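You operate a simulated robot arm through the tools that you are given. There is no shell and no other tool. Be economical: measure what you need, move in short steps, check, and stop when the job is done.

You run a simulated robot arm. Do the job below in one go: nothing can be reset, and whatever is moved stays where it is left.

## Task
Put things in order on the end of the wall bench beside the grey mat. At the end: the blue dripper from the end of the wall bench beside the grey mat is on the silver small tin; the green short gutter from the end of the wall bench beside the grey mat stands on top of the red handwheel; the orange number block from the end of the wall bench beside the grey mat is on the green carton (marked "Leaf feed"); the grey probe stands where the orange number block stood; whatever was shut is shut again. Leave all else as you found it, and nothing knocked over.
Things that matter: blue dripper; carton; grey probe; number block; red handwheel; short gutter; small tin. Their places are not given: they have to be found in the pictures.

It is judged by the outcome, as a careful person would: the job done as asked, and still so three seconds after it is handed in. It fails if anything else is knocked over, pushed out of place, dropped, spilled or broken.

## Robot
A 7-joint arm with a two-finger gripper, fixed in place. Base frame: the origin is at the foot of the arm, x ahead of it, y to its left, z up; the work surface is at about z = 80. Units: cm, rad, N and s.
With the tool pointing down near the work surface it reaches from about 34 to 72 cm from the base axis. Its first joint turns from -1.152 to 1.152 rad. Payload 2.45 kg.
The tool frame sits at the grasp point between the pads (the TCP): z along the fingers, y along the line on which they close. The tips reach 2.6 cm beyond it. The gripper opens to 9.6 cm. The gripper's body begins 6.9 cm behind the TCP.
Orientation is that of the tool frame in the base frame, as a unit quaternion [x, y, z, w]. With the fingers straight down and closing along the base's y, the tool's x points along the base's -x, its y along +y and its z along -z.

## Interface
- The arm moves only by the tool servo_tool. Its argument "series" is a list of rows, each an object of numbers (a shift or turn left out is 0, a gripper value left out holds the last): "hand": the opening, from 0 (shut) to 1 (fully open); "x", "y", "z": the shift along the base's x, y, z in m; "ax", "ay", "az": the turn, a rotation vector about the base's x, y, z in rad. In form: [{"hand": .., "x": .., "y": .., "z": .., "ax": .., "ay": .., "az": ..}, ...]. A call has 1 to 12 rows; each row is the pose to reach, as a shift and turn from the pose commanded when the call began. A row lasts 0.2 s, in which the tool goes at most 5 cm and 0.15 rad; a call with a longer step from one row to the next is refused whole, and so is a gripper value outside its range. A pose out of reach is approached as far as the arm can. The call stops where the force on the tool passes 40 N (or 10 N more than at its start, if that is more) or the arm is blocked; 0.2 s more then pass. The fingers move at their own pace and stop on an object; they squeeze with about 25 N. The grip force told is the motor's: it shows also when the fingers shut on nothing. Time passes only in rows, and 0.2 s behind the last, so rows that repeat a pose let the fingers close. The reply holds the time, the measured pose of the TCP, the force on the tool along the base axes, the opening and the grip force, in the units named above and with some noise, with the torque about the TCP (base axes, N m) and any sound that the robot's microphone picked up.
- Cameras (640 x 400 px; columns grow to the right, rows downward): "scene" is fixed at [15.85, -38.68, 142.48]; the picture's right is [0.83, -0.55, 0.00], its down [-0.32, -0.48, -0.82] and it looks along [0.45, 0.68, -0.58] (base axes); focal length 358 px, centre (320, 200). "wrist" rides on the gripper at [8.2, 0.3, -9.8] in the tool frame; the picture's right is [-0.04, 1.00, 0.00], its down [-0.73, -0.03, -0.68] and it looks along [-0.68, -0.03, 0.73] (tool axes); focal length 256 px, centre (320, 200).
- capture(camera): a new picture of that camera. It takes no simulated time.
- probe_pixels(camera, pixels): there is no depth. For up to 12 entries [column, row, z] of the newest picture of that camera ("zoom" is the newest enlarged one), the place [x, y] in the base frame at which the ray of that pixel passes the height z, good to about 0.2 cm. It takes no simulated time.
- zoom(camera, box): a new picture of the part [left, top, right, bottom] of that camera's present view, enlarged. It takes no simulated time.
- job_done(): hands the job in; it is judged then, once.

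Work in short steps. Measure before you move; look again where a grasp or a placing could have gone wrong, and mend it. You have 80 turns and 46 pictures in all, those below and enlarged ones among them. Open the gripper and draw the arm clear of the work before you hand the job in, unless the task says otherwise; then end with one line.

The tools are called as a command line: name --argument value ..., lists and objects as JSON in quotes. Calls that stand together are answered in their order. servo_tool: Moves the arm, as the interface text tells. Its arguments: {"type":"object","properties":{"series":{"type":"array"}},"required":["series"]} The other tools are called the same way: capture (camera) takes a picture; probe_pixels (camera, pixels) gives the place at which the rays of pixels pass given heights; zoom (camera, box) takes an enlarged picture of a part of a camera's view; job_done () hands the job in.

At the start:

```text
time_s: 0.0
eef_pos: [34.37, 10.85, 108.37]
tool_rot: [0.0, 1.0, 0.0, 0.0]
ft_force: [-0.3, -0.4, 0.2]
ft_torque: [-0.02, -0.03, -0.04]
grip_width: 9.57
finger_force: 0.0
```

scene: 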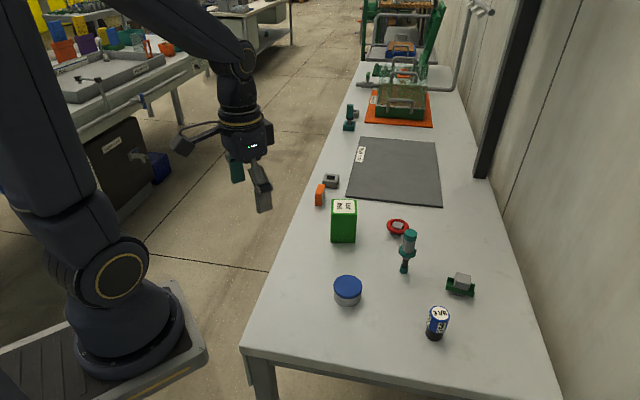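
wrist: 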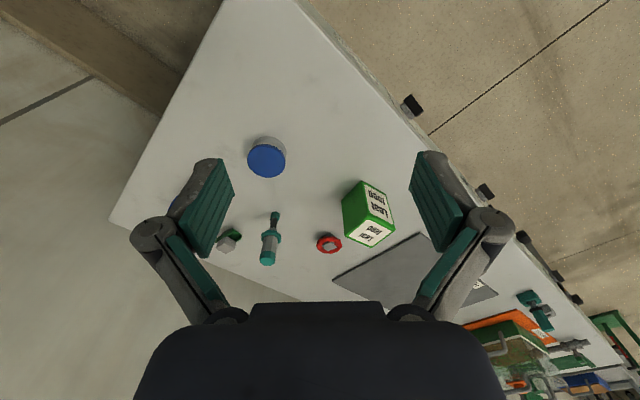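

The scene shows bench objects around columns 300-480, rows 170-340. I zoom in on them to identify each one.

zoom --camera "scene" --box '[300, 160, 400, 222]'

zoom --camera "scene" --box '[320, 215, 500, 345]'

```text
6.40 times, centred on (350, 191) of scene
```

zoom: 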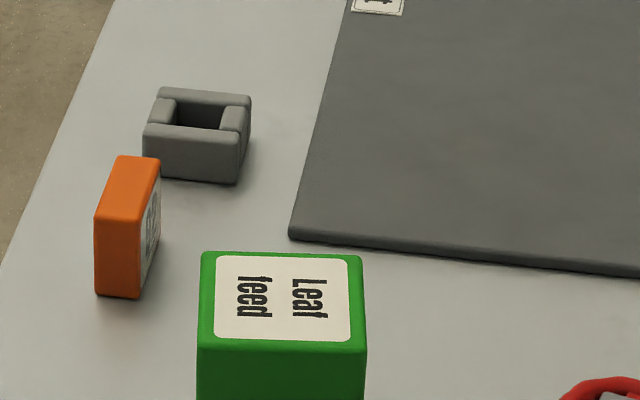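

```text
3.08 times, centred on (410, 280) of scene
```

zoom: 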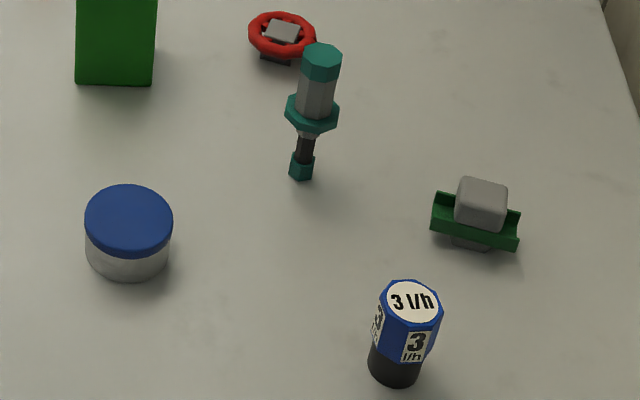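

The dripper is at (437,322), tin (347,290), gutter with grey block (460,285), probe probably the teal/grey upright (405,250), number block (320,195), grey frame (331,181). I measure the positions.

probe_pixels --camera "scene" --pixels '[[320, 204, 80], [323, 205, 80], [331, 187, 80], [343, 242, 80], [344, 207, 90], [397, 233, 80], [404, 271, 80], [410, 233, 92], [347, 300, 80], [435, 337, 80], [460, 293, 80], [347, 283, 85]]'

zoom --camera "wrist" --box '[200, 120, 420, 270]'

```text
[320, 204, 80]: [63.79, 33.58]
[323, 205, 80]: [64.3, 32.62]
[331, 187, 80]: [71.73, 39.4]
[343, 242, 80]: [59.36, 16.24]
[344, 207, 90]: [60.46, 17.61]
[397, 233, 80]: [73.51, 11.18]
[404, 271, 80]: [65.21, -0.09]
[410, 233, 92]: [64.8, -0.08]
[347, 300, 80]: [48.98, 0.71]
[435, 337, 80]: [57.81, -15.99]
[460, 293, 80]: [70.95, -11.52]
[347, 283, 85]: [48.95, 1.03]
```

```text
2.67 times, centred on (310, 195) of wrist
```

zoom: 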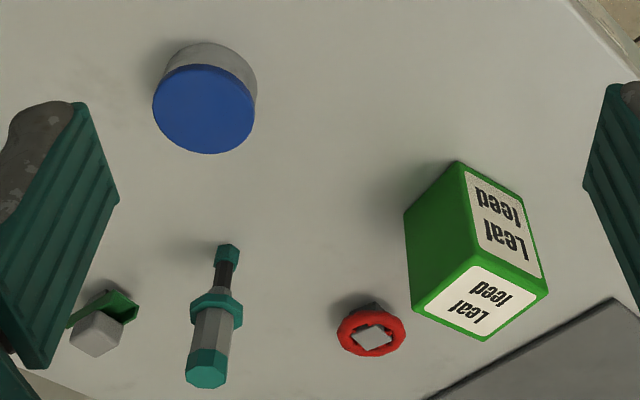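

I move the hand above the near bench, to about (47,-6,108), to see the gutter, dripper and probe more closely.

servo_tool --series '[{"x": 0.03, "y": -0.035}, {"x": 0.06, "y": -0.07}, {"x": 0.09, "y": -0.105}, {"x": 0.12, "y": -0.14}, {"x": 0.13, "y": -0.18}, {"x": 0.13, "y": -0.18}]'

capture --camera "wrist"

```text
time_s: 1.4
eef_pos: [47.21, -7.3, 108.44]
tool_rot: [0.0, 1.0, 0.0, 0.0]
ft_force: [-0.5, 0.9, 0.0]
ft_torque: [0.01, 0.01, 0.0]
grip_width: 9.59
finger_force: 0.0
```

```text
40 pictures are left
```

wrist: 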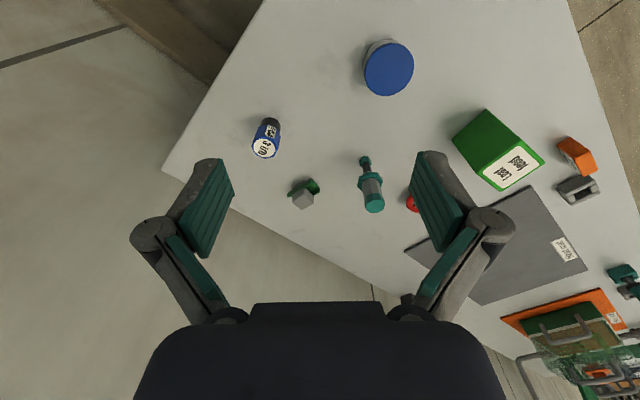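

zoom --camera "wrist" --box '[240, 110, 340, 220]'

zoom --camera "wrist" --box '[540, 120, 620, 210]'

zoom --camera "scene" --box '[435, 260, 490, 305]'

```text
3.64 times, centred on (290, 165) of wrist
```

zoom: 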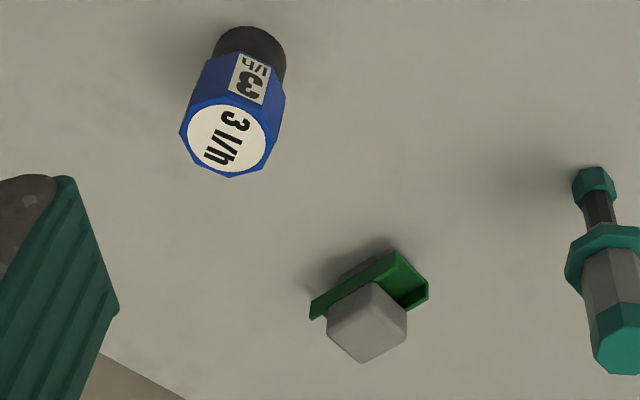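

```text
4.44 times, centred on (580, 165) of wrist
```

zoom: 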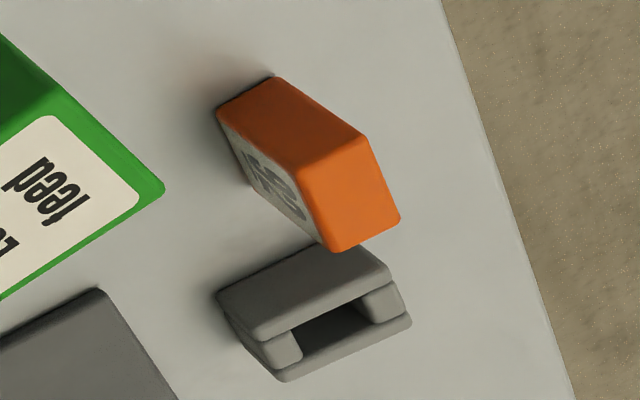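

```text
8.89 times, centred on (462, 282) of scene
```

zoom: 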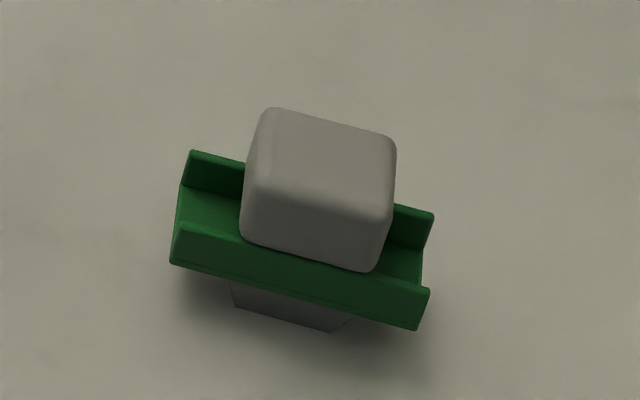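

Gutter has a grey grip block above and a foot under it. I measure corners of the number block, gutter and grips.

probe_pixels --camera "scene" --pixels '[[315.2, 205.5, 80], [321.9, 206.2, 80], [325, 197, 80], [314.8, 193.8, 85], [322.3, 194.4, 85], [325, 184.8, 85], [318.4, 184.3, 85], [452.9, 294.7, 80], [464.2, 297.1, 80]]'

probe_pixels --camera "zoom" --pixels '[[270, 107, 86], [395, 137, 86], [388, 215, 86], [250, 185, 86], [172, 262, 82], [415, 328, 82], [192, 150, 84], [433, 213, 84]]'

probe_pixels --camera "wrist" --pixels '[[303, 200, 86], [303, 200, 85], [265, 149, 87], [265, 149, 88], [374, 202, 93], [374, 202, 92], [389, 70, 84], [389, 70, 85], [365, 160, 80], [582, 165, 85], [514, 170, 92], [514, 170, 90]]'

```text
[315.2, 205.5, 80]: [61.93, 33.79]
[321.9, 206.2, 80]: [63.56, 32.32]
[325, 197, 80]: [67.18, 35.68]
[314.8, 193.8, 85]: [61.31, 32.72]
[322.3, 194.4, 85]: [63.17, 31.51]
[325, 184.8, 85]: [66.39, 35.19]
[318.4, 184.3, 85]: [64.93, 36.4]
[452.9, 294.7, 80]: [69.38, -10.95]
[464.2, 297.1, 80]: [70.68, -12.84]
```

```text
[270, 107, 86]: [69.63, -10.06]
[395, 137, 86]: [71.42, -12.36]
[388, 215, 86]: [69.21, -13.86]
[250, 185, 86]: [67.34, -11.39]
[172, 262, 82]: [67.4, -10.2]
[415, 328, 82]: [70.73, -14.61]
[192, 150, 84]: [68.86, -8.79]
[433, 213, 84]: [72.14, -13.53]
```

```text
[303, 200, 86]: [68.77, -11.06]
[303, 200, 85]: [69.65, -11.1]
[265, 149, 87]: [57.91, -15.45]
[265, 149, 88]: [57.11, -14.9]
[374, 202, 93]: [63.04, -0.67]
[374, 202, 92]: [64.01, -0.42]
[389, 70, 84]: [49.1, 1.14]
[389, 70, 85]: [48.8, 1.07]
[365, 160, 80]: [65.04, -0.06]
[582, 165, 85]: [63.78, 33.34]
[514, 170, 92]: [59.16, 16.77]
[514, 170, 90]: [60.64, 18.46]
```

The number block is centred near (64.5,34.7), its long axis about 43° and its top near 84.3. I move to a viewing pose at (58,28,99), turned 0.80 rad about z.

servo_tool --series '[{"x": 0.01, "y": 0.035, "az": 0.08}, {"x": 0.02, "y": 0.07, "az": 0.16}, {"x": 0.03, "y": 0.105, "az": 0.24}, {"x": 0.04, "y": 0.14, "az": 0.32}, {"x": 0.05, "y": 0.175, "az": 0.4}, {"x": 0.06, "y": 0.21, "az": 0.48}, {"x": 0.07, "y": 0.245, "az": 0.56}, {"x": 0.08, "y": 0.28, "az": 0.64}, {"x": 0.09, "y": 0.32, "az": 0.72, "z": -0.02}, {"x": 0.108, "y": 0.353, "az": 0.8, "z": -0.05}, {"x": 0.108, "y": 0.353, "az": 0.8, "z": -0.09}, {"x": 0.108, "y": 0.353, "az": 0.8, "z": -0.09}]'

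capture --camera "wrist"

probe_pixels --camera "scene" --pixels '[[330.5, 242, 80], [355.8, 242.7, 80], [331.6, 199.6, 91], [356.3, 200.1, 91], [357.2, 213.7, 91], [330.8, 212.9, 91]]'

```text
time_s: 4.0
eef_pos: [57.87, 28.12, 99.23]
tool_rot: [-0.39, 0.921, 0.0, -0.001]
ft_force: [-0.1, -0.2, 0.5]
ft_torque: [-0.03, 0.0, 0.03]
grip_width: 9.59
finger_force: 0.1
```

```text
36 pictures are left
```

wrist: 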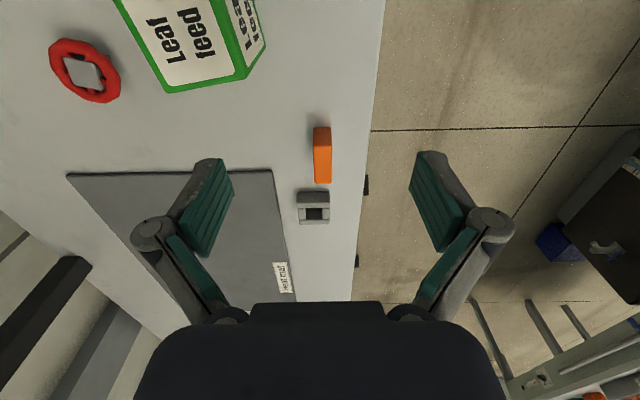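

```text
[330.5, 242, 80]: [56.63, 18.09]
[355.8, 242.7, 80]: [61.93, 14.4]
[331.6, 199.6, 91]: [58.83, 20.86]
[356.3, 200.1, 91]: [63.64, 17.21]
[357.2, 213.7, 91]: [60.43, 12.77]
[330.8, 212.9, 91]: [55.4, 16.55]
```

The block appears upright in the wrist view (columns 314–331, rows 127–184), so the turn is right. I measure its corners and the handwheel.

probe_pixels --camera "wrist" --pixels '[[314, 155, 84.3], [331, 155, 84.3], [314, 184, 84.3], [331, 184, 84.3], [330, 127, 80], [313, 128, 80], [297, 192, 83], [330, 192, 83], [84, 72, 84]]'

zoom --camera "wrist" --box '[290, 110, 360, 230]'

zoom --camera "wrist" --box '[30, 0, 270, 120]'

```text
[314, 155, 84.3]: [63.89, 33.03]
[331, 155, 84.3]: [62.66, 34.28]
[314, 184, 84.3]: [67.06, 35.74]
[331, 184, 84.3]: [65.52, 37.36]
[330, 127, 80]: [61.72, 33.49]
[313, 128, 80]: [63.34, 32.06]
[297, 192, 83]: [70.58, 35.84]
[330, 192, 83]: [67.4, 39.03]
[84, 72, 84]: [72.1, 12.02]
```

```text
3.33 times, centred on (325, 170) of wrist
```

zoom: 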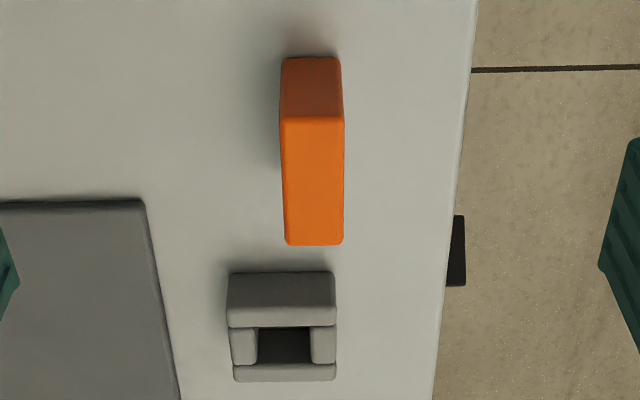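

```text
2.67 times, centred on (150, 60) of wrist
```

zoom: 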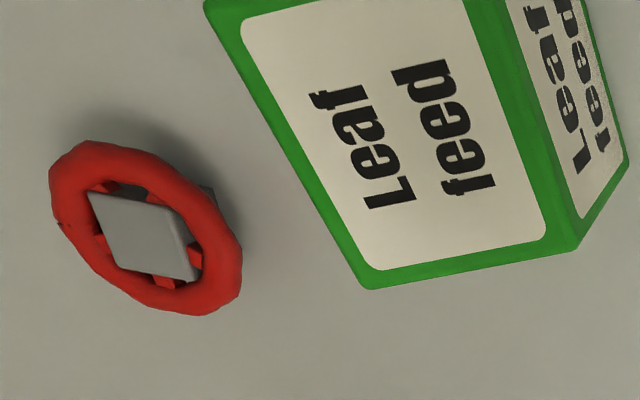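

The block's centre is about (64.4,34.65). I half-open the hand and go above it, then down to z≈88 for a check.

servo_tool --series '[{"x": 0.03, "y": 0.03, "z": -0.01, "hand": 0.55}, {"x": 0.055, "y": 0.055, "z": -0.03}, {"x": 0.065, "y": 0.065, "z": -0.06}, {"x": 0.065, "y": 0.065, "z": -0.1}, {"x": 0.065, "y": 0.065, "z": -0.1}, {"x": 0.065, "y": 0.065, "z": -0.1}]'

capture --camera "wrist"

zoom --camera "scene" --box '[280, 130, 400, 220]'

```text
time_s: 5.4
eef_pos: [63.36, 33.78, 89.39]
tool_rot: [-0.389, 0.921, 0.0, -0.001]
ft_force: [-0.4, 0.3, 0.3]
ft_torque: [0.01, 0.0, -0.01]
grip_width: 5.29
finger_force: 0.1
out of reach, approached as far as the arm can: row 3, 4, 5, 6
```

```text
33 pictures are left
```

wrist: 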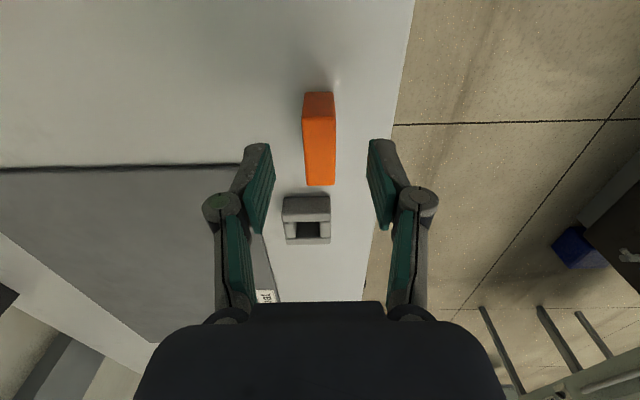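

```text
4.44 times, centred on (340, 175) of scene
```

zoom: 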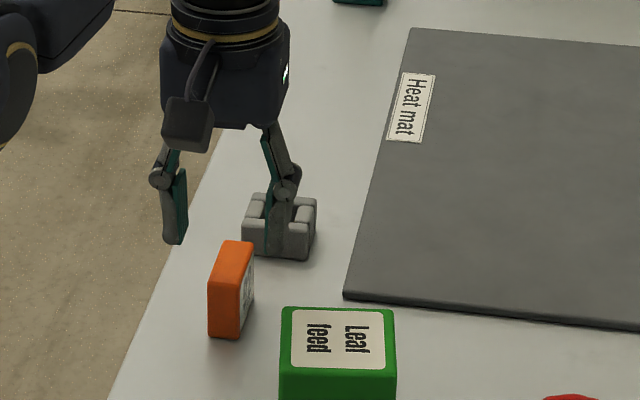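

The arm reached its limit 1.3 cm short, along the block's long axis. I check where the tips are relative to the block in the scene zoom.

probe_pixels --camera "zoom" --pixels '[[176, 243, 86.8], [272, 252, 86.8], [208, 283, 84.3], [240, 287, 84.3], [254, 244, 84.3], [224, 241, 84.3], [210, 335, 80], [238, 338, 80]]'

probe_pixels --camera "wrist" --pixels '[[303, 118, 84.3], [335, 118, 84.3], [335, 184, 84.3], [307, 185, 84.3]]'

```text
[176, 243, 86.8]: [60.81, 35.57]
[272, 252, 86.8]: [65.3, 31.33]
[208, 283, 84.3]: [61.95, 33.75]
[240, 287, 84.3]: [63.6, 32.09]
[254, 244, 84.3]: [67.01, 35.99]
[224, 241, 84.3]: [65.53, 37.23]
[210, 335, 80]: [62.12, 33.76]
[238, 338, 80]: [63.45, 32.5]
```

```text
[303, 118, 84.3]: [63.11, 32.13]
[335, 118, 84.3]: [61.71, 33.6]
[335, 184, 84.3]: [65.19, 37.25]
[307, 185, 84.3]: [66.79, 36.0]
```

The block's centre (64.4,34.7) lies on the closing line, so the grasp will be slightly off-centre along the length, which is fine. I descend and close.

servo_tool --series '[{"z": -0.03}, {"z": -0.06}, {"z": -0.063}, {"z": -0.063}]'

```text
time_s: 6.4
eef_pos: [62.9, 33.45, 83.63]
tool_rot: [-0.389, 0.921, 0.0, 0.0]
ft_force: [-0.5, -0.2, 0.1]
ft_torque: [0.02, 0.02, 0.01]
grip_width: 5.29
finger_force: 0.0
out of reach, approached as far as the arm can: row 2, 3, 4
```

The arm stops at (62.9,33.45). I tilt the fingers outward by 0.15 rad about the closing axis to gain reach.

servo_tool --series '[{"z": 0.003, "ax": 0.054, "ay": -0.052}, {"z": 0.003, "ax": 0.107, "ay": -0.104}, {"z": 0.002, "ax": 0.107, "ay": -0.104}]'

```text
time_s: 7.2
eef_pos: [62.96, 33.37, 83.76]
tool_rot: [-0.388, 0.919, 0.029, 0.069]
ft_force: [0.1, -0.8, 0.5]
ft_torque: [-0.01, 0.02, -0.02]
grip_width: 5.29
finger_force: 0.0
```

The command was clamped at the reached pose, so now I shift outward to the block's centre.

servo_tool --series '[{"x": 0.007, "y": 0.006}, {"x": 0.013, "y": 0.013, "z": -0.003}, {"x": 0.013, "y": 0.013, "z": -0.005}, {"x": 0.013, "y": 0.013, "z": -0.005}]'

```text
time_s: 8.2
eef_pos: [64.19, 34.93, 83.26]
tool_rot: [-0.387, 0.919, 0.029, 0.068]
ft_force: [0.4, -0.2, -0.2]
ft_torque: [0.01, -0.01, 0.03]
grip_width: 5.32
finger_force: 0.1
```

The pose is now well placed. I close on the block and lift 2 cm.

servo_tool --series '[{"hand": 0.0}, {"hand": 0.0}, {"hand": 0.0}, {"hand": 0.0}]'

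servo_tool --series '[{"z": 0.02}, {"z": 0.06}, {"z": 0.1}, {"z": 0.1}]'

capture --camera "scene"

```text
time_s: 9.2
eef_pos: [64.24, 34.75, 83.22]
tool_rot: [-0.388, 0.919, 0.029, 0.069]
ft_force: [0.6, 1.1, 1.1]
ft_torque: [-0.01, 0.01, 0.02]
grip_width: 2.07
finger_force: 25.2
```

```text
time_s: 10.2
eef_pos: [64.21, 34.73, 93.4]
tool_rot: [-0.388, 0.919, 0.029, 0.067]
ft_force: [-0.2, -0.6, -1.7]
ft_torque: [-0.01, -0.01, -0.01]
grip_width: 2.08
finger_force: 25.3
```

```text
31 pictures are left
```

scene: 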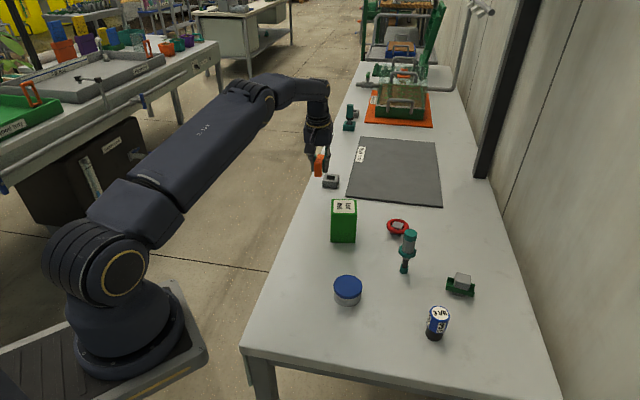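

The block is held upright. Carton top is about z 89.5, centred (60.7,18.45), with edges at 53°. I carry the block above it, turning +0.12 rad.

servo_tool --series '[{"z": 0.03, "y": -0.01}, {"x": -0.01, "y": -0.05, "z": 0.045, "az": 0.03}, {"x": -0.02, "y": -0.09, "z": 0.045, "az": 0.06}, {"x": -0.03, "y": -0.13, "z": 0.045, "az": 0.09}, {"x": -0.035, "y": -0.163, "z": 0.045, "az": 0.12}, {"x": -0.035, "y": -0.163, "z": 0.03, "az": 0.12}, {"x": -0.035, "y": -0.163, "z": 0.03, "az": 0.12}]'

zoom --camera "scene" --box '[290, 150, 410, 250]'

capture --camera "wrist"

```text
time_s: 11.8
eef_pos: [60.7, 18.32, 96.33]
tool_rot: [-0.443, 0.893, 0.034, 0.068]
ft_force: [1.2, 0.5, -1.3]
ft_torque: [0.03, -0.03, 0.0]
grip_width: 2.12
finger_force: 25.3
```

```text
4.00 times, centred on (350, 200) of scene
```

zoom: 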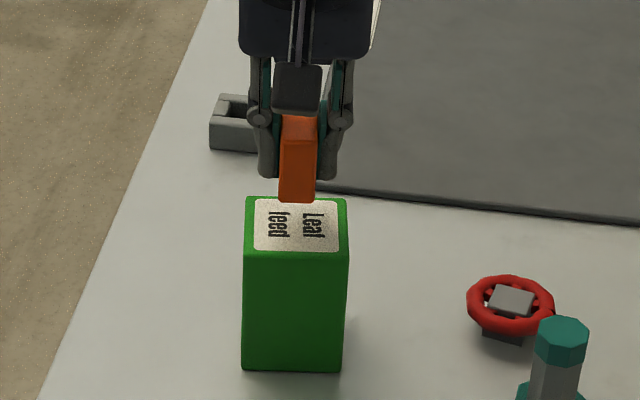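

```text
29 pictures are left
```

wrist: 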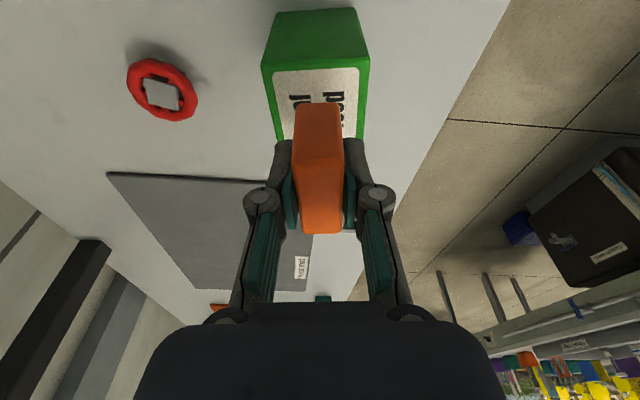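

Aligned in angle. I check the block's bottom front edge (280–315,203 at z 93.1) against the carton top corners.

probe_pixels --camera "zoom" --pixels '[[281, 201, 93.1], [315, 202, 93.1], [244, 252, 89.5], [348, 253, 89.5], [347, 198, 89.5], [247, 197, 89.5]]'

```text
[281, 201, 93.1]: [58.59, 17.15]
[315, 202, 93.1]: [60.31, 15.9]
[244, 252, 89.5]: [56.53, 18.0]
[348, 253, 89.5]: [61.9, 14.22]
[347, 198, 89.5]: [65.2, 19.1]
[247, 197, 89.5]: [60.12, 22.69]
```

The block sits centred over the carton top. I lower gently to contact.

servo_tool --series '[{"z": -0.02}, {"z": -0.03}, {"z": -0.034}, {"z": -0.036}, {"z": -0.036}]'

```text
time_s: 13.0
eef_pos: [60.71, 18.48, 92.73]
tool_rot: [-0.442, 0.894, 0.033, 0.068]
ft_force: [-3.6, -2.5, 14.2]
ft_torque: [-0.2, 0.24, -0.03]
grip_width: 2.07
finger_force: 25.0
```

Contact felt (14 N). I ease up 1 mm, and open the hand.

servo_tool --series '[{"z": 0.001}, {"z": 0.001, "hand": 0.2}, {"z": 0.001, "hand": 0.4}, {"z": 0.001, "hand": 0.4}, {"z": 0.001, "hand": 0.4}]'

servo_tool --series '[{"z": 0.03}, {"z": 0.07}, {"z": 0.1}, {"z": 0.1}]'

zoom --camera "scene" --box '[290, 150, 430, 290]'

```text
time_s: 14.2
eef_pos: [60.57, 18.46, 92.68]
tool_rot: [-0.443, 0.893, 0.033, 0.067]
ft_force: [-0.4, -0.5, 1.0]
ft_torque: [0.01, 0.01, -0.01]
grip_width: 3.86
finger_force: 0.2
```

```text
time_s: 15.2
eef_pos: [60.65, 18.29, 102.73]
tool_rot: [-0.442, 0.894, 0.032, 0.066]
ft_force: [-0.2, -0.4, 1.3]
ft_torque: [-0.01, -0.01, 0.0]
grip_width: 3.83
finger_force: 0.0
```

```text
2.86 times, centred on (360, 220) of scene
```

zoom: 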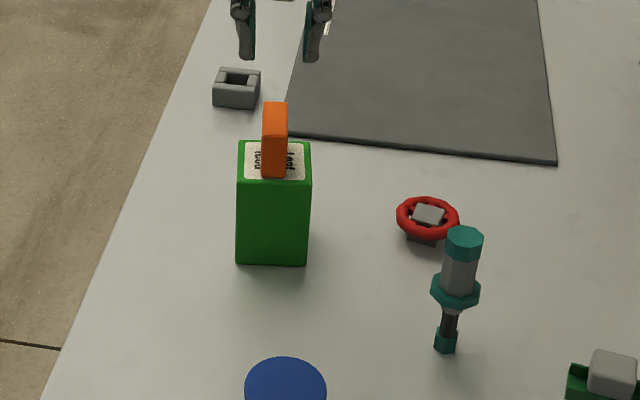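

The number block sits well on the carton. Next the probe: I measure its heights and hover near it with yaw back at 0, keeping the outward tilt.

probe_pixels --camera "zoom" --pixels '[[445, 347, 80], [456, 295, 85], [456, 295, 86], [464, 238, 92], [464, 238, 91], [432, 290, 86], [480, 290, 86], [428, 215, 84], [428, 215, 83], [421, 242, 80]]'

servo_tool --series '[{"y": -0.02, "z": 0.01, "az": -0.12}, {"y": -0.05, "x": -0.01, "z": 0.01, "az": -0.24}, {"y": -0.08, "x": -0.02, "z": 0.01, "az": -0.36}, {"y": -0.11, "x": -0.03, "z": 0.01, "az": -0.48}, {"y": -0.14, "x": -0.04, "z": 0.01, "az": -0.6}, {"y": -0.165, "x": -0.05, "z": 0.01, "az": -0.72}, {"y": -0.184, "x": -0.05, "z": 0.01, "az": -0.84}, {"y": -0.184, "x": -0.05, "az": -0.92}, {"y": -0.184, "x": -0.05, "az": -0.92}]'

capture --camera "wrist"

```text
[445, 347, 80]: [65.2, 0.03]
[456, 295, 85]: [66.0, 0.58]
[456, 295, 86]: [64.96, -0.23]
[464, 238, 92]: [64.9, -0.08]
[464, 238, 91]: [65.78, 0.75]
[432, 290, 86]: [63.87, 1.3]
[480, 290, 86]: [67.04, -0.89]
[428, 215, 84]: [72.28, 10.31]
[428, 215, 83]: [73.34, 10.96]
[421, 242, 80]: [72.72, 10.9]
```

```text
time_s: 17.2
eef_pos: [55.68, 0.09, 102.78]
tool_rot: [0.0, 0.997, 0.0, 0.075]
ft_force: [-0.3, -0.5, 0.2]
ft_torque: [-0.04, -0.02, 0.03]
grip_width: 3.82
finger_force: 0.0
```

```text
27 pictures are left
```

wrist: 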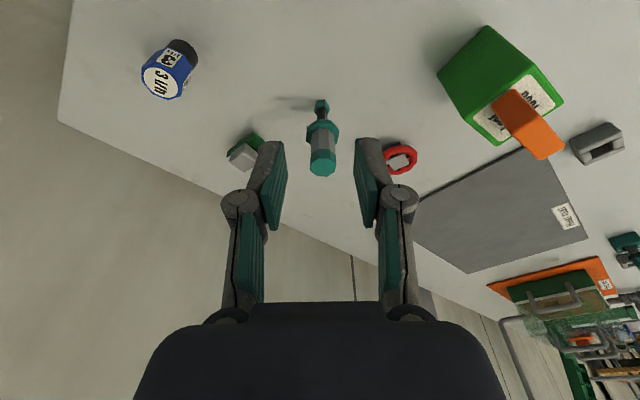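

Probe: top at 92, flange at 86, axis near (65.05,-0.05). I move over it with the hand at about 6 cm open, and descend to z≈90.2.

servo_tool --series '[{"x": 0.04, "hand": 0.6}, {"x": 0.08}, {"x": 0.094, "y": -0.001}, {"x": 0.094, "y": -0.001, "z": -0.04}, {"x": 0.094, "y": -0.001, "z": -0.08}, {"x": 0.094, "y": -0.001, "z": -0.11}, {"x": 0.094, "y": -0.001, "z": -0.126}, {"x": 0.094, "y": -0.001, "z": -0.126}]'

zoom --camera "scene" --box '[370, 200, 450, 280]'

capture --camera "wrist"

```text
time_s: 19.0
eef_pos: [65.17, -0.05, 90.21]
tool_rot: [0.0, 0.997, 0.0, 0.075]
ft_force: [-0.6, -0.5, 0.6]
ft_torque: [0.02, 0.01, -0.03]
grip_width: 5.76
finger_force: 0.1
```

```text
5.00 times, centred on (410, 240) of scene
```

zoom: 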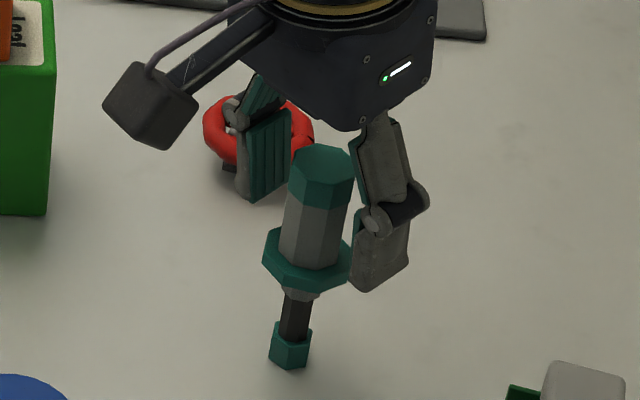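

```text
25 pictures are left
```

wrist: 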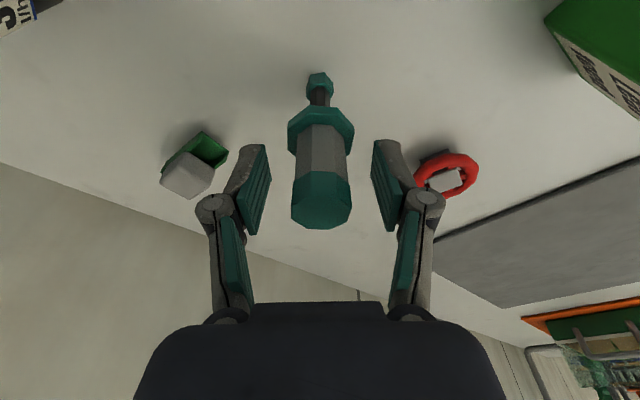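

The probe is centred between the fingers. I close and lift.

servo_tool --series '[{"hand": 0.0}, {"hand": 0.0}, {"hand": 0.0}, {"hand": 0.0}]'

servo_tool --series '[{"z": 0.02}, {"z": 0.06}, {"z": 0.1}, {"z": 0.13}, {"z": 0.13}]'

zoom --camera "scene" --box '[340, 150, 480, 290]'

```text
time_s: 20.0
eef_pos: [65.04, -0.03, 90.06]
tool_rot: [0.0, 0.997, 0.001, 0.074]
ft_force: [0.4, 0.0, -0.7]
ft_torque: [0.03, 0.01, -0.01]
grip_width: 2.61
finger_force: 24.8
```

```text
time_s: 21.2
eef_pos: [64.98, -0.02, 103.29]
tool_rot: [0.0, 0.997, 0.0, 0.074]
ft_force: [-1.0, -0.4, -1.8]
ft_torque: [-0.03, 0.02, -0.01]
grip_width: 2.59
finger_force: 25.2
```

```text
2.86 times, centred on (410, 220) of scene
```

zoom: 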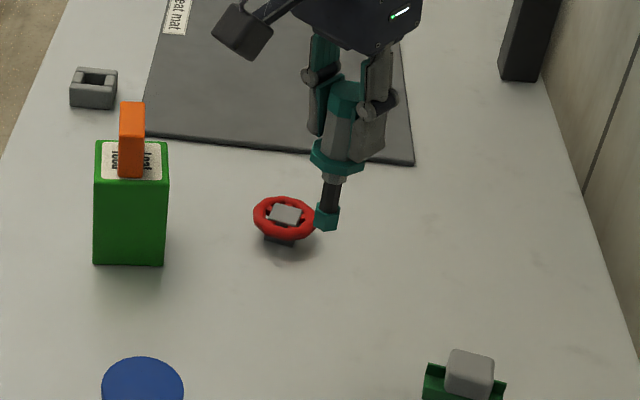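

The probe is held upright. I raise it clear of the block on the carton (top 93.8) and carry it over toward (64.4,34.7), turning 0.49 rad.

servo_tool --series '[{"x": -0.02, "z": 0.03}, {"x": -0.03, "y": 0.03, "z": 0.055, "az": 0.05}, {"x": -0.035, "y": 0.075, "z": 0.055, "az": 0.12}, {"x": -0.035, "y": 0.12, "z": 0.055, "az": 0.2}, {"x": -0.035, "y": 0.165, "z": 0.055, "az": 0.27}, {"x": -0.035, "y": 0.21, "z": 0.055, "az": 0.34}, {"x": -0.035, "y": 0.255, "z": 0.055, "az": 0.41}, {"x": -0.035, "y": 0.3, "z": 0.055, "az": 0.47}, {"x": -0.035, "y": 0.325, "z": 0.03, "az": 0.493}, {"x": -0.018, "y": 0.338, "z": -0.01, "az": 0.493}, {"x": -0.006, "y": 0.347, "z": -0.04, "az": 0.493}, {"x": -0.006, "y": 0.347, "z": -0.06, "az": 0.493}]'

zoom --camera "scene" --box '[270, 130, 390, 250]'

```text
time_s: 23.8
eef_pos: [64.46, 34.62, 97.13]
tool_rot: [-0.245, 0.967, 0.018, 0.072]
ft_force: [0.0, 0.2, -1.9]
ft_torque: [-0.02, 0.03, -0.01]
grip_width: 2.6
finger_force: 24.4
```

```text
3.33 times, centred on (330, 190) of scene
```

zoom: 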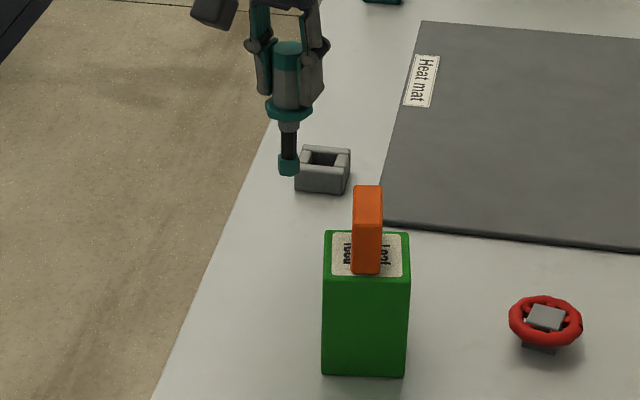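

On target. I lower the probe: 6.6 cm, then small steps to contact.

servo_tool --series '[{"z": -0.03}, {"z": -0.06}, {"z": -0.066}, {"z": -0.069}, {"z": -0.071}, {"z": -0.071}]'

```text
time_s: 25.2
eef_pos: [64.54, 34.61, 90.08]
tool_rot: [-0.244, 0.967, 0.019, 0.074]
ft_force: [-1.9, -1.4, 8.7]
ft_torque: [-0.19, 0.19, -0.03]
grip_width: 2.6
finger_force: 25.1
```

Contact (8.7 N). I ease up half a millimetre, check that the probe is upright, then open.

servo_tool --series '[{"z": 0.0007}, {"z": 0.0007, "hand": 0.15}, {"z": 0.0007, "hand": 0.35}, {"z": 0.0007, "hand": 0.6}, {"z": 0.0007, "hand": 0.6}, {"z": 0.0007, "hand": 0.6}]'

zoom --camera "scene" --box '[270, 130, 390, 250]'

```text
time_s: 26.6
eef_pos: [64.69, 34.52, 90.11]
tool_rot: [-0.244, 0.967, 0.019, 0.073]
ft_force: [-0.5, -0.3, -1.4]
ft_torque: [-0.02, -0.01, -0.02]
grip_width: 5.77
finger_force: 0.1
```

```text
3.33 times, centred on (330, 190) of scene
```

zoom: 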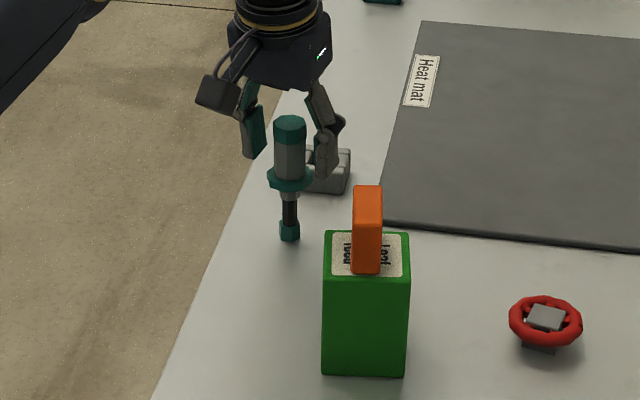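

The probe stands. I withdraw straight up, then travel toward the dripper, turning the yaw back to 0.

servo_tool --series '[{"z": 0.04}, {"z": 0.09}, {"z": 0.135}, {"x": -0.03, "y": -0.03, "z": 0.14, "az": -0.06}, {"x": -0.06, "y": -0.07, "z": 0.14, "az": -0.12}, {"x": -0.08, "y": -0.115, "z": 0.14, "az": -0.18}, {"x": -0.09, "y": -0.16, "z": 0.14, "az": -0.24}, {"x": -0.1, "y": -0.205, "z": 0.14, "az": -0.3}, {"x": -0.11, "y": -0.25, "z": 0.14, "az": -0.36}, {"x": -0.12, "y": -0.295, "z": 0.14, "az": -0.42}, {"x": -0.13, "y": -0.34, "z": 0.14, "az": -0.48}, {"x": -0.14, "y": -0.385, "z": 0.14, "az": -0.493}]'

servo_tool --series '[{"y": -0.04, "ay": 0.075}, {"y": -0.08, "ay": 0.15}, {"y": -0.12, "ay": 0.15}, {"y": -0.12, "ay": 0.15}]'

capture --camera "wrist"

capture --camera "scene"

```text
time_s: 29.2
eef_pos: [50.48, -3.85, 104.11]
tool_rot: [0.0, 0.997, 0.0, 0.075]
ft_force: [0.5, -0.4, 0.1]
ft_torque: [0.02, -0.03, 0.02]
grip_width: 5.75
finger_force: 0.1
```

```text
time_s: 30.2
eef_pos: [50.47, -15.78, 104.2]
tool_rot: [0.0, 1.0, 0.001, -0.001]
ft_force: [-0.7, 0.1, 0.3]
ft_torque: [0.01, 0.02, -0.03]
grip_width: 5.75
finger_force: 0.0
```

```text
21 pictures are left
```

wrist: 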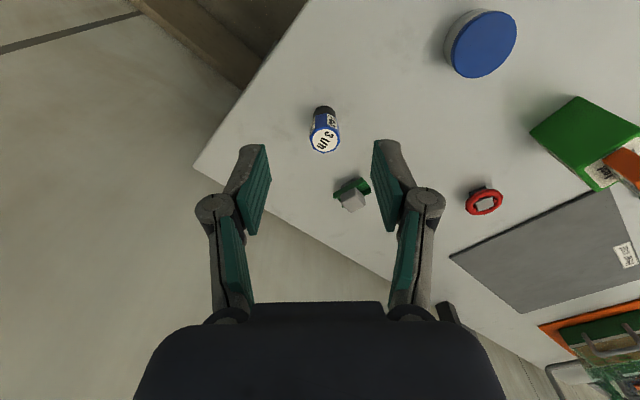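

```text
20 pictures are left
```

scene: 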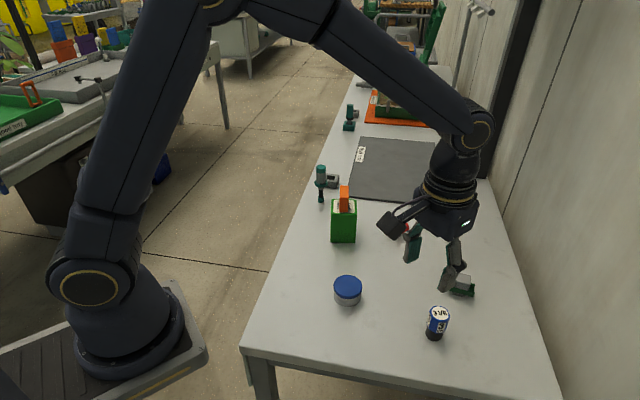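

All as expected. I measure the dripper and tin for the grasp and placing.

probe_pixels --camera "wrist" --pixels '[[325, 140, 87], [325, 140, 86], [324, 107, 80], [311, 138, 87], [340, 138, 87], [480, 44, 85], [480, 44, 84]]'

probe_pixels --camera "scene" --pixels '[[439, 313, 87], [439, 313, 86], [434.5, 336, 80], [347.5, 284, 85], [347.5, 284, 84], [334, 285, 85], [362, 285, 85], [347, 306, 80], [334.5, 297, 80], [361, 297, 80]]'

zoom --camera "scene" --box '[320, 260, 480, 360]'

```text
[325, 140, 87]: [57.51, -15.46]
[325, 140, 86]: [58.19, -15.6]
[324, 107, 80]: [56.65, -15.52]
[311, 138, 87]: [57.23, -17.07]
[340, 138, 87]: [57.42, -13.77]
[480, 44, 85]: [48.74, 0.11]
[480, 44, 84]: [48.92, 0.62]
```

```text
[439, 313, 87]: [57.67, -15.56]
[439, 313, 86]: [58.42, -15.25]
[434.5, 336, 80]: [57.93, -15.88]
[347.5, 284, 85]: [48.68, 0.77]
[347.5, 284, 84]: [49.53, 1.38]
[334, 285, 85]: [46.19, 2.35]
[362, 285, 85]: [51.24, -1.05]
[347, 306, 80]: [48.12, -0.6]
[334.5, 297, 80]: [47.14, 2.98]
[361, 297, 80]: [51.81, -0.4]
```

```text
4.00 times, centred on (400, 310) of scene
```

zoom: 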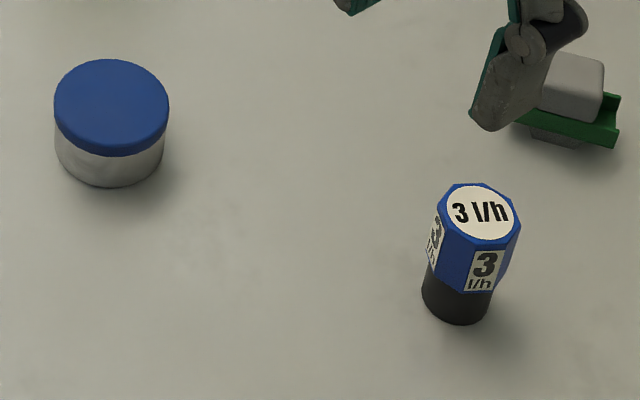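

Dripper axis ≈ (57.7,-15.5), top 87; tin centre ≈ (49,0.9). I hover over the dripper at z 93 and look at its facets.

servo_tool --series '[{"x": 0.035, "y": 0.001, "z": -0.03}, {"x": 0.055, "y": 0.002, "z": -0.07}, {"x": 0.055, "y": 0.002, "z": -0.1}, {"x": 0.055, "y": 0.002, "z": -0.1}]'

zoom --camera "wrist" --box '[220, 80, 420, 230]'

```text
time_s: 31.2
eef_pos: [56.0, -15.71, 94.28]
tool_rot: [0.0, 1.0, 0.001, 0.0]
ft_force: [0.2, -0.3, 0.3]
ft_torque: [0.0, 0.0, 0.0]
grip_width: 5.79
finger_force: 0.0
```

```text
2.67 times, centred on (320, 155) of wrist
```

zoom: 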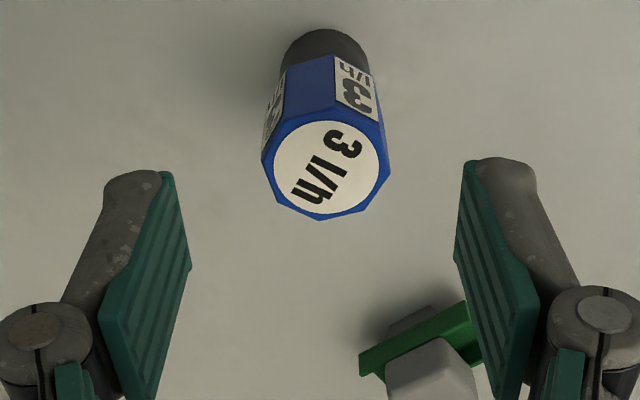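

The cap is octagonal, turned about +12°. I turn 0.2 rad, centre over (57.7,-15.5), descend to z 84.8.

servo_tool --series '[{"x": 0.009, "y": 0.001, "az": 0.1}, {"x": 0.017, "y": 0.0015, "az": 0.2}, {"x": 0.017, "y": 0.0015, "az": 0.2, "z": -0.04}, {"x": 0.017, "y": 0.0015, "az": 0.2, "z": -0.08}, {"x": 0.017, "y": 0.0015, "az": 0.2, "z": -0.095}, {"x": 0.017, "y": 0.0015, "az": 0.2, "z": -0.095}]'

servo_tool --series '[{"hand": 0.0}, {"hand": 0.0}, {"hand": 0.0}, {"hand": 0.0}]'

servo_tool --series '[{"z": 0.02}, {"z": 0.06}, {"z": 0.09}, {"z": 0.09}]'

zoom --camera "scene" --box '[320, 230, 500, 350]'

```text
time_s: 32.6
eef_pos: [57.68, -15.63, 84.65]
tool_rot: [-0.1, 0.995, 0.0, 0.0]
ft_force: [0.1, 0.8, -0.2]
ft_torque: [-0.05, 0.02, 0.02]
grip_width: 5.76
finger_force: 0.0
```

```text
time_s: 33.6
eef_pos: [57.77, -15.53, 84.64]
tool_rot: [-0.1, 0.995, 0.0, 0.0]
ft_force: [0.5, 0.4, 0.8]
ft_torque: [-0.03, 0.02, 0.0]
grip_width: 3.32
finger_force: 25.5
```

```text
time_s: 34.6
eef_pos: [57.69, -15.55, 93.64]
tool_rot: [-0.1, 0.995, 0.001, 0.0]
ft_force: [-0.3, -0.2, 0.9]
ft_torque: [0.0, -0.04, 0.0]
grip_width: 3.32
finger_force: 25.5
```

```text
3.33 times, centred on (410, 290) of scene
```

zoom: 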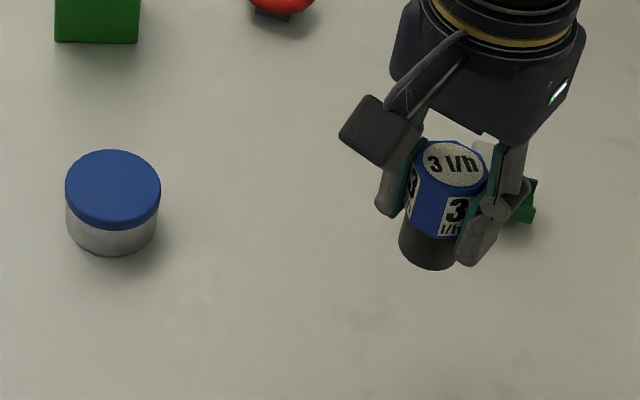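

The dripper is held upright. I refine the tin's centre and lid height from this zoom.

probe_pixels --camera "zoom" --pixels '[[113, 149, 84], [113, 149, 84.5], [113, 216, 84], [65, 186, 84], [161, 186, 84], [112, 255, 80], [66, 225, 80], [157, 225, 80]]'

servo_tool --series '[{"x": -0.02, "y": 0.03, "z": 0.01}, {"x": -0.04, "y": 0.065, "z": 0.01}, {"x": -0.06, "y": 0.1, "z": 0.01}, {"x": -0.075, "y": 0.14, "z": 0.01}, {"x": -0.083, "y": 0.168, "z": 0.01}, {"x": -0.083, "y": 0.168, "z": -0.01}, {"x": -0.083, "y": 0.168, "z": -0.01}]'

zoom --camera "scene" --box '[300, 210, 420, 320]'

capture --camera "wrist"

```text
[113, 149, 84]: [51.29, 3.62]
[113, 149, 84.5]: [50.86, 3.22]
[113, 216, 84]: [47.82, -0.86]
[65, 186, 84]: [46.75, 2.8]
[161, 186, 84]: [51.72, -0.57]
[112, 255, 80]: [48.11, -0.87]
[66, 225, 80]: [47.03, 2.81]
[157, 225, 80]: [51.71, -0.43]
```

```text
time_s: 36.2
eef_pos: [49.46, 1.34, 92.59]
tool_rot: [-0.1, 0.995, 0.0, 0.0]
ft_force: [-0.5, -0.4, -0.5]
ft_torque: [0.01, 0.0, -0.01]
grip_width: 3.31
finger_force: 24.9
```

```text
3.64 times, centred on (360, 265) of scene
```

zoom: 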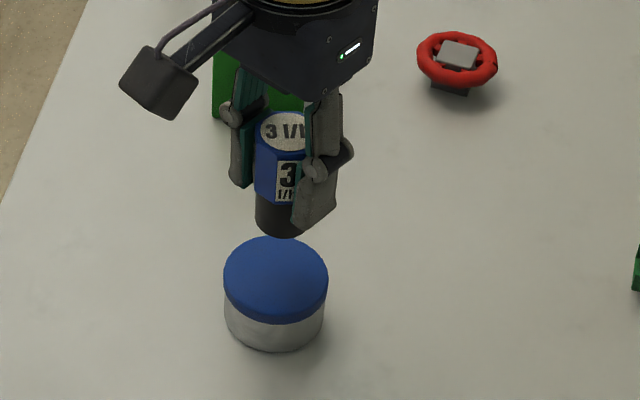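

```text
15 pictures are left
```

wrist: 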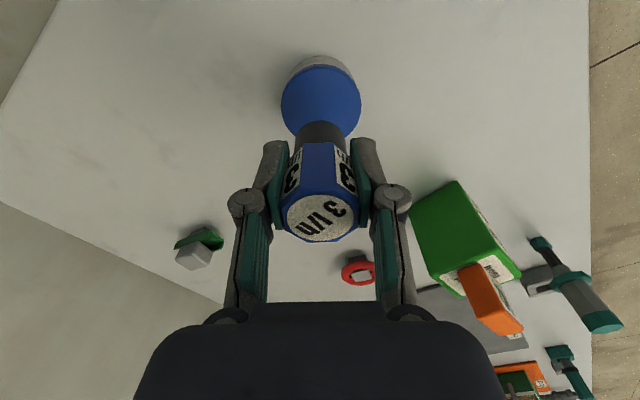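

Alignment is good. Contact is expected at TCP z ≈ 88.7–89.2; I lower carefully.

servo_tool --series '[{"z": -0.02}, {"z": -0.031}, {"z": -0.033}, {"z": -0.035}, {"z": -0.037}, {"z": -0.038}]'

```text
time_s: 37.6
eef_pos: [49.46, 1.31, 88.92]
tool_rot: [-0.1, 0.995, 0.0, 0.0]
ft_force: [-0.4, 0.4, -0.6]
ft_torque: [0.01, 0.02, 0.05]
grip_width: 3.3
finger_force: 24.6
```

servo_tool --series '[{"z": -0.001}, {"z": -0.002}, {"z": -0.003}]'

```text
time_s: 38.4
eef_pos: [49.42, 1.23, 88.56]
tool_rot: [-0.1, 0.995, 0.0, 0.0]
ft_force: [0.0, 0.5, -0.3]
ft_torque: [0.03, -0.01, -0.01]
grip_width: 3.33
finger_force: 24.8
```

No contact yet; I continue in 1 mm steps.

servo_tool --series '[{"z": -0.001}, {"z": -0.002}, {"z": -0.003}]'

```text
time_s: 39.2
eef_pos: [49.5, 1.28, 88.23]
tool_rot: [-0.1, 0.995, 0.0, 0.0]
ft_force: [0.1, -0.3, -0.2]
ft_torque: [0.05, 0.03, 0.01]
grip_width: 3.3
finger_force: 25.3
```

zoom --camera "scene" --box '[310, 240, 390, 310]'

servo_tool --series '[{"z": -0.001}, {"z": -0.002}]'

```text
5.71 times, centred on (350, 275) of scene
```

zoom: 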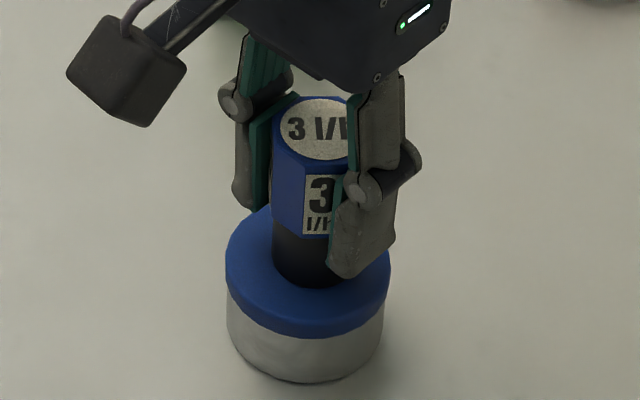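

```text
time_s: 39.8
eef_pos: [49.45, 1.31, 88.11]
tool_rot: [-0.1, 0.995, 0.0, 0.0]
ft_force: [-4.3, 0.3, 21.2]
ft_torque: [-0.04, 0.14, 0.02]
grip_width: 3.33
finger_force: 24.5
```

Contact at z 88.1. I ease up 1 mm, release, and retreat.

servo_tool --series '[{"z": 0.001}, {"z": 0.001, "hand": 0.4}, {"z": 0.001, "hand": 0.6}, {"z": 0.001, "hand": 0.6}, {"z": 0.001, "hand": 0.6}]'

servo_tool --series '[{"z": 0.03}, {"z": 0.07}, {"z": 0.11}, {"z": 0.15}, {"z": 0.15, "x": 0.03, "y": -0.03, "az": -0.1}, {"z": 0.15, "x": 0.06, "y": -0.06, "az": -0.2}, {"z": 0.15, "x": 0.09, "y": -0.09, "az": -0.2}, {"z": 0.15, "x": 0.09, "y": -0.12, "az": -0.2}, {"z": 0.15, "x": 0.09, "y": -0.12, "az": -0.2}]'

capture --camera "wrist"

zoom --camera "scene" --box '[300, 200, 420, 320]'

```text
time_s: 41.0
eef_pos: [49.43, 1.26, 88.2]
tool_rot: [-0.1, 0.995, 0.0, 0.0]
ft_force: [0.1, 0.2, 0.2]
ft_torque: [0.02, 0.02, -0.02]
grip_width: 5.77
finger_force: 0.0
```

```text
time_s: 43.0
eef_pos: [58.48, -10.74, 103.3]
tool_rot: [0.0, 1.0, -0.001, 0.0]
ft_force: [-0.8, -0.2, 0.0]
ft_torque: [-0.04, 0.01, 0.0]
grip_width: 5.77
finger_force: 0.0
```

```text
13 pictures are left
```

wrist: 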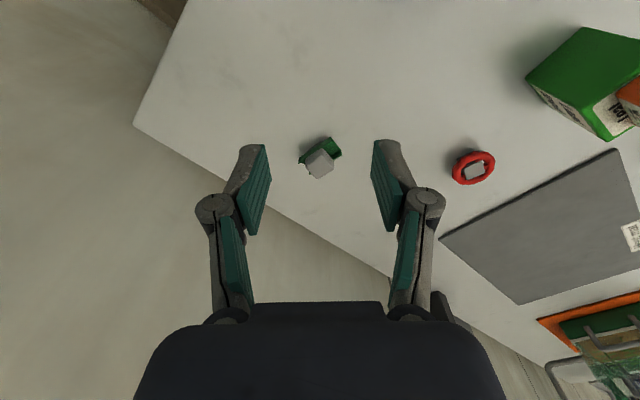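

```text
3.33 times, centred on (360, 260) of scene
```

zoom: 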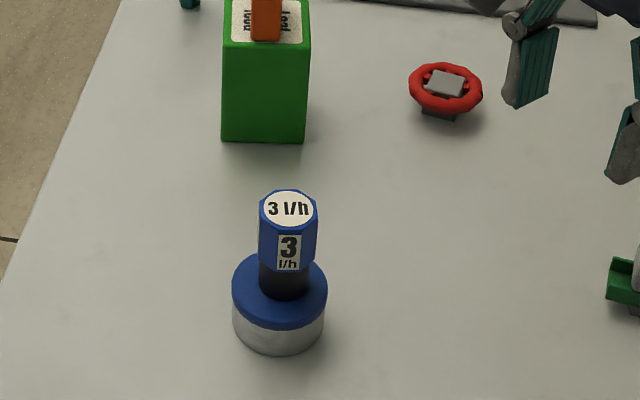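

The dripper stands on the tin. Next the gutter: I zoom on it and on the handwheel from the wrist.

zoom --camera "wrist" --box '[285, 120, 365, 190]'

probe_pixels --camera "wrist" --pixels '[[320, 162, 86], [320, 162, 85], [320, 162, 84], [320, 136, 80], [474, 168, 84], [474, 168, 83], [474, 168, 82.5]]'

probe_pixels --camera "scene" --pixels '[[463.5, 278, 86], [463.5, 278, 85], [463.5, 278, 84.5]]'

```text
5.71 times, centred on (325, 155) of wrist
```

zoom: 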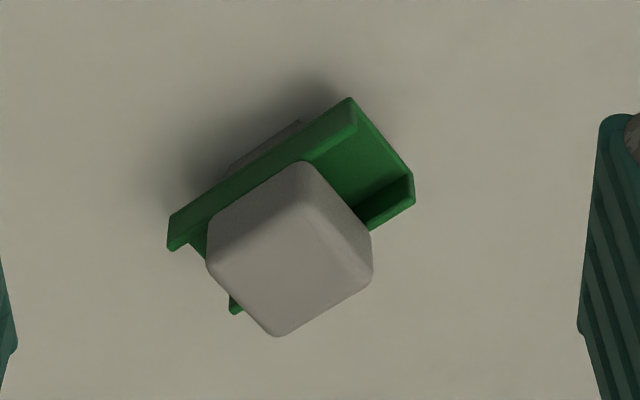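

```text
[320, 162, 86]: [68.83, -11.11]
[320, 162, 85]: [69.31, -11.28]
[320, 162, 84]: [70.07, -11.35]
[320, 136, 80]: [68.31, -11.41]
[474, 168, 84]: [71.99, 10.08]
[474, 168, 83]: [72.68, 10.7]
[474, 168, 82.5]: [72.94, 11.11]
```

```text
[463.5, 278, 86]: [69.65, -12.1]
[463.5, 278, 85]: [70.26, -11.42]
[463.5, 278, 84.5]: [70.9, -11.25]
```

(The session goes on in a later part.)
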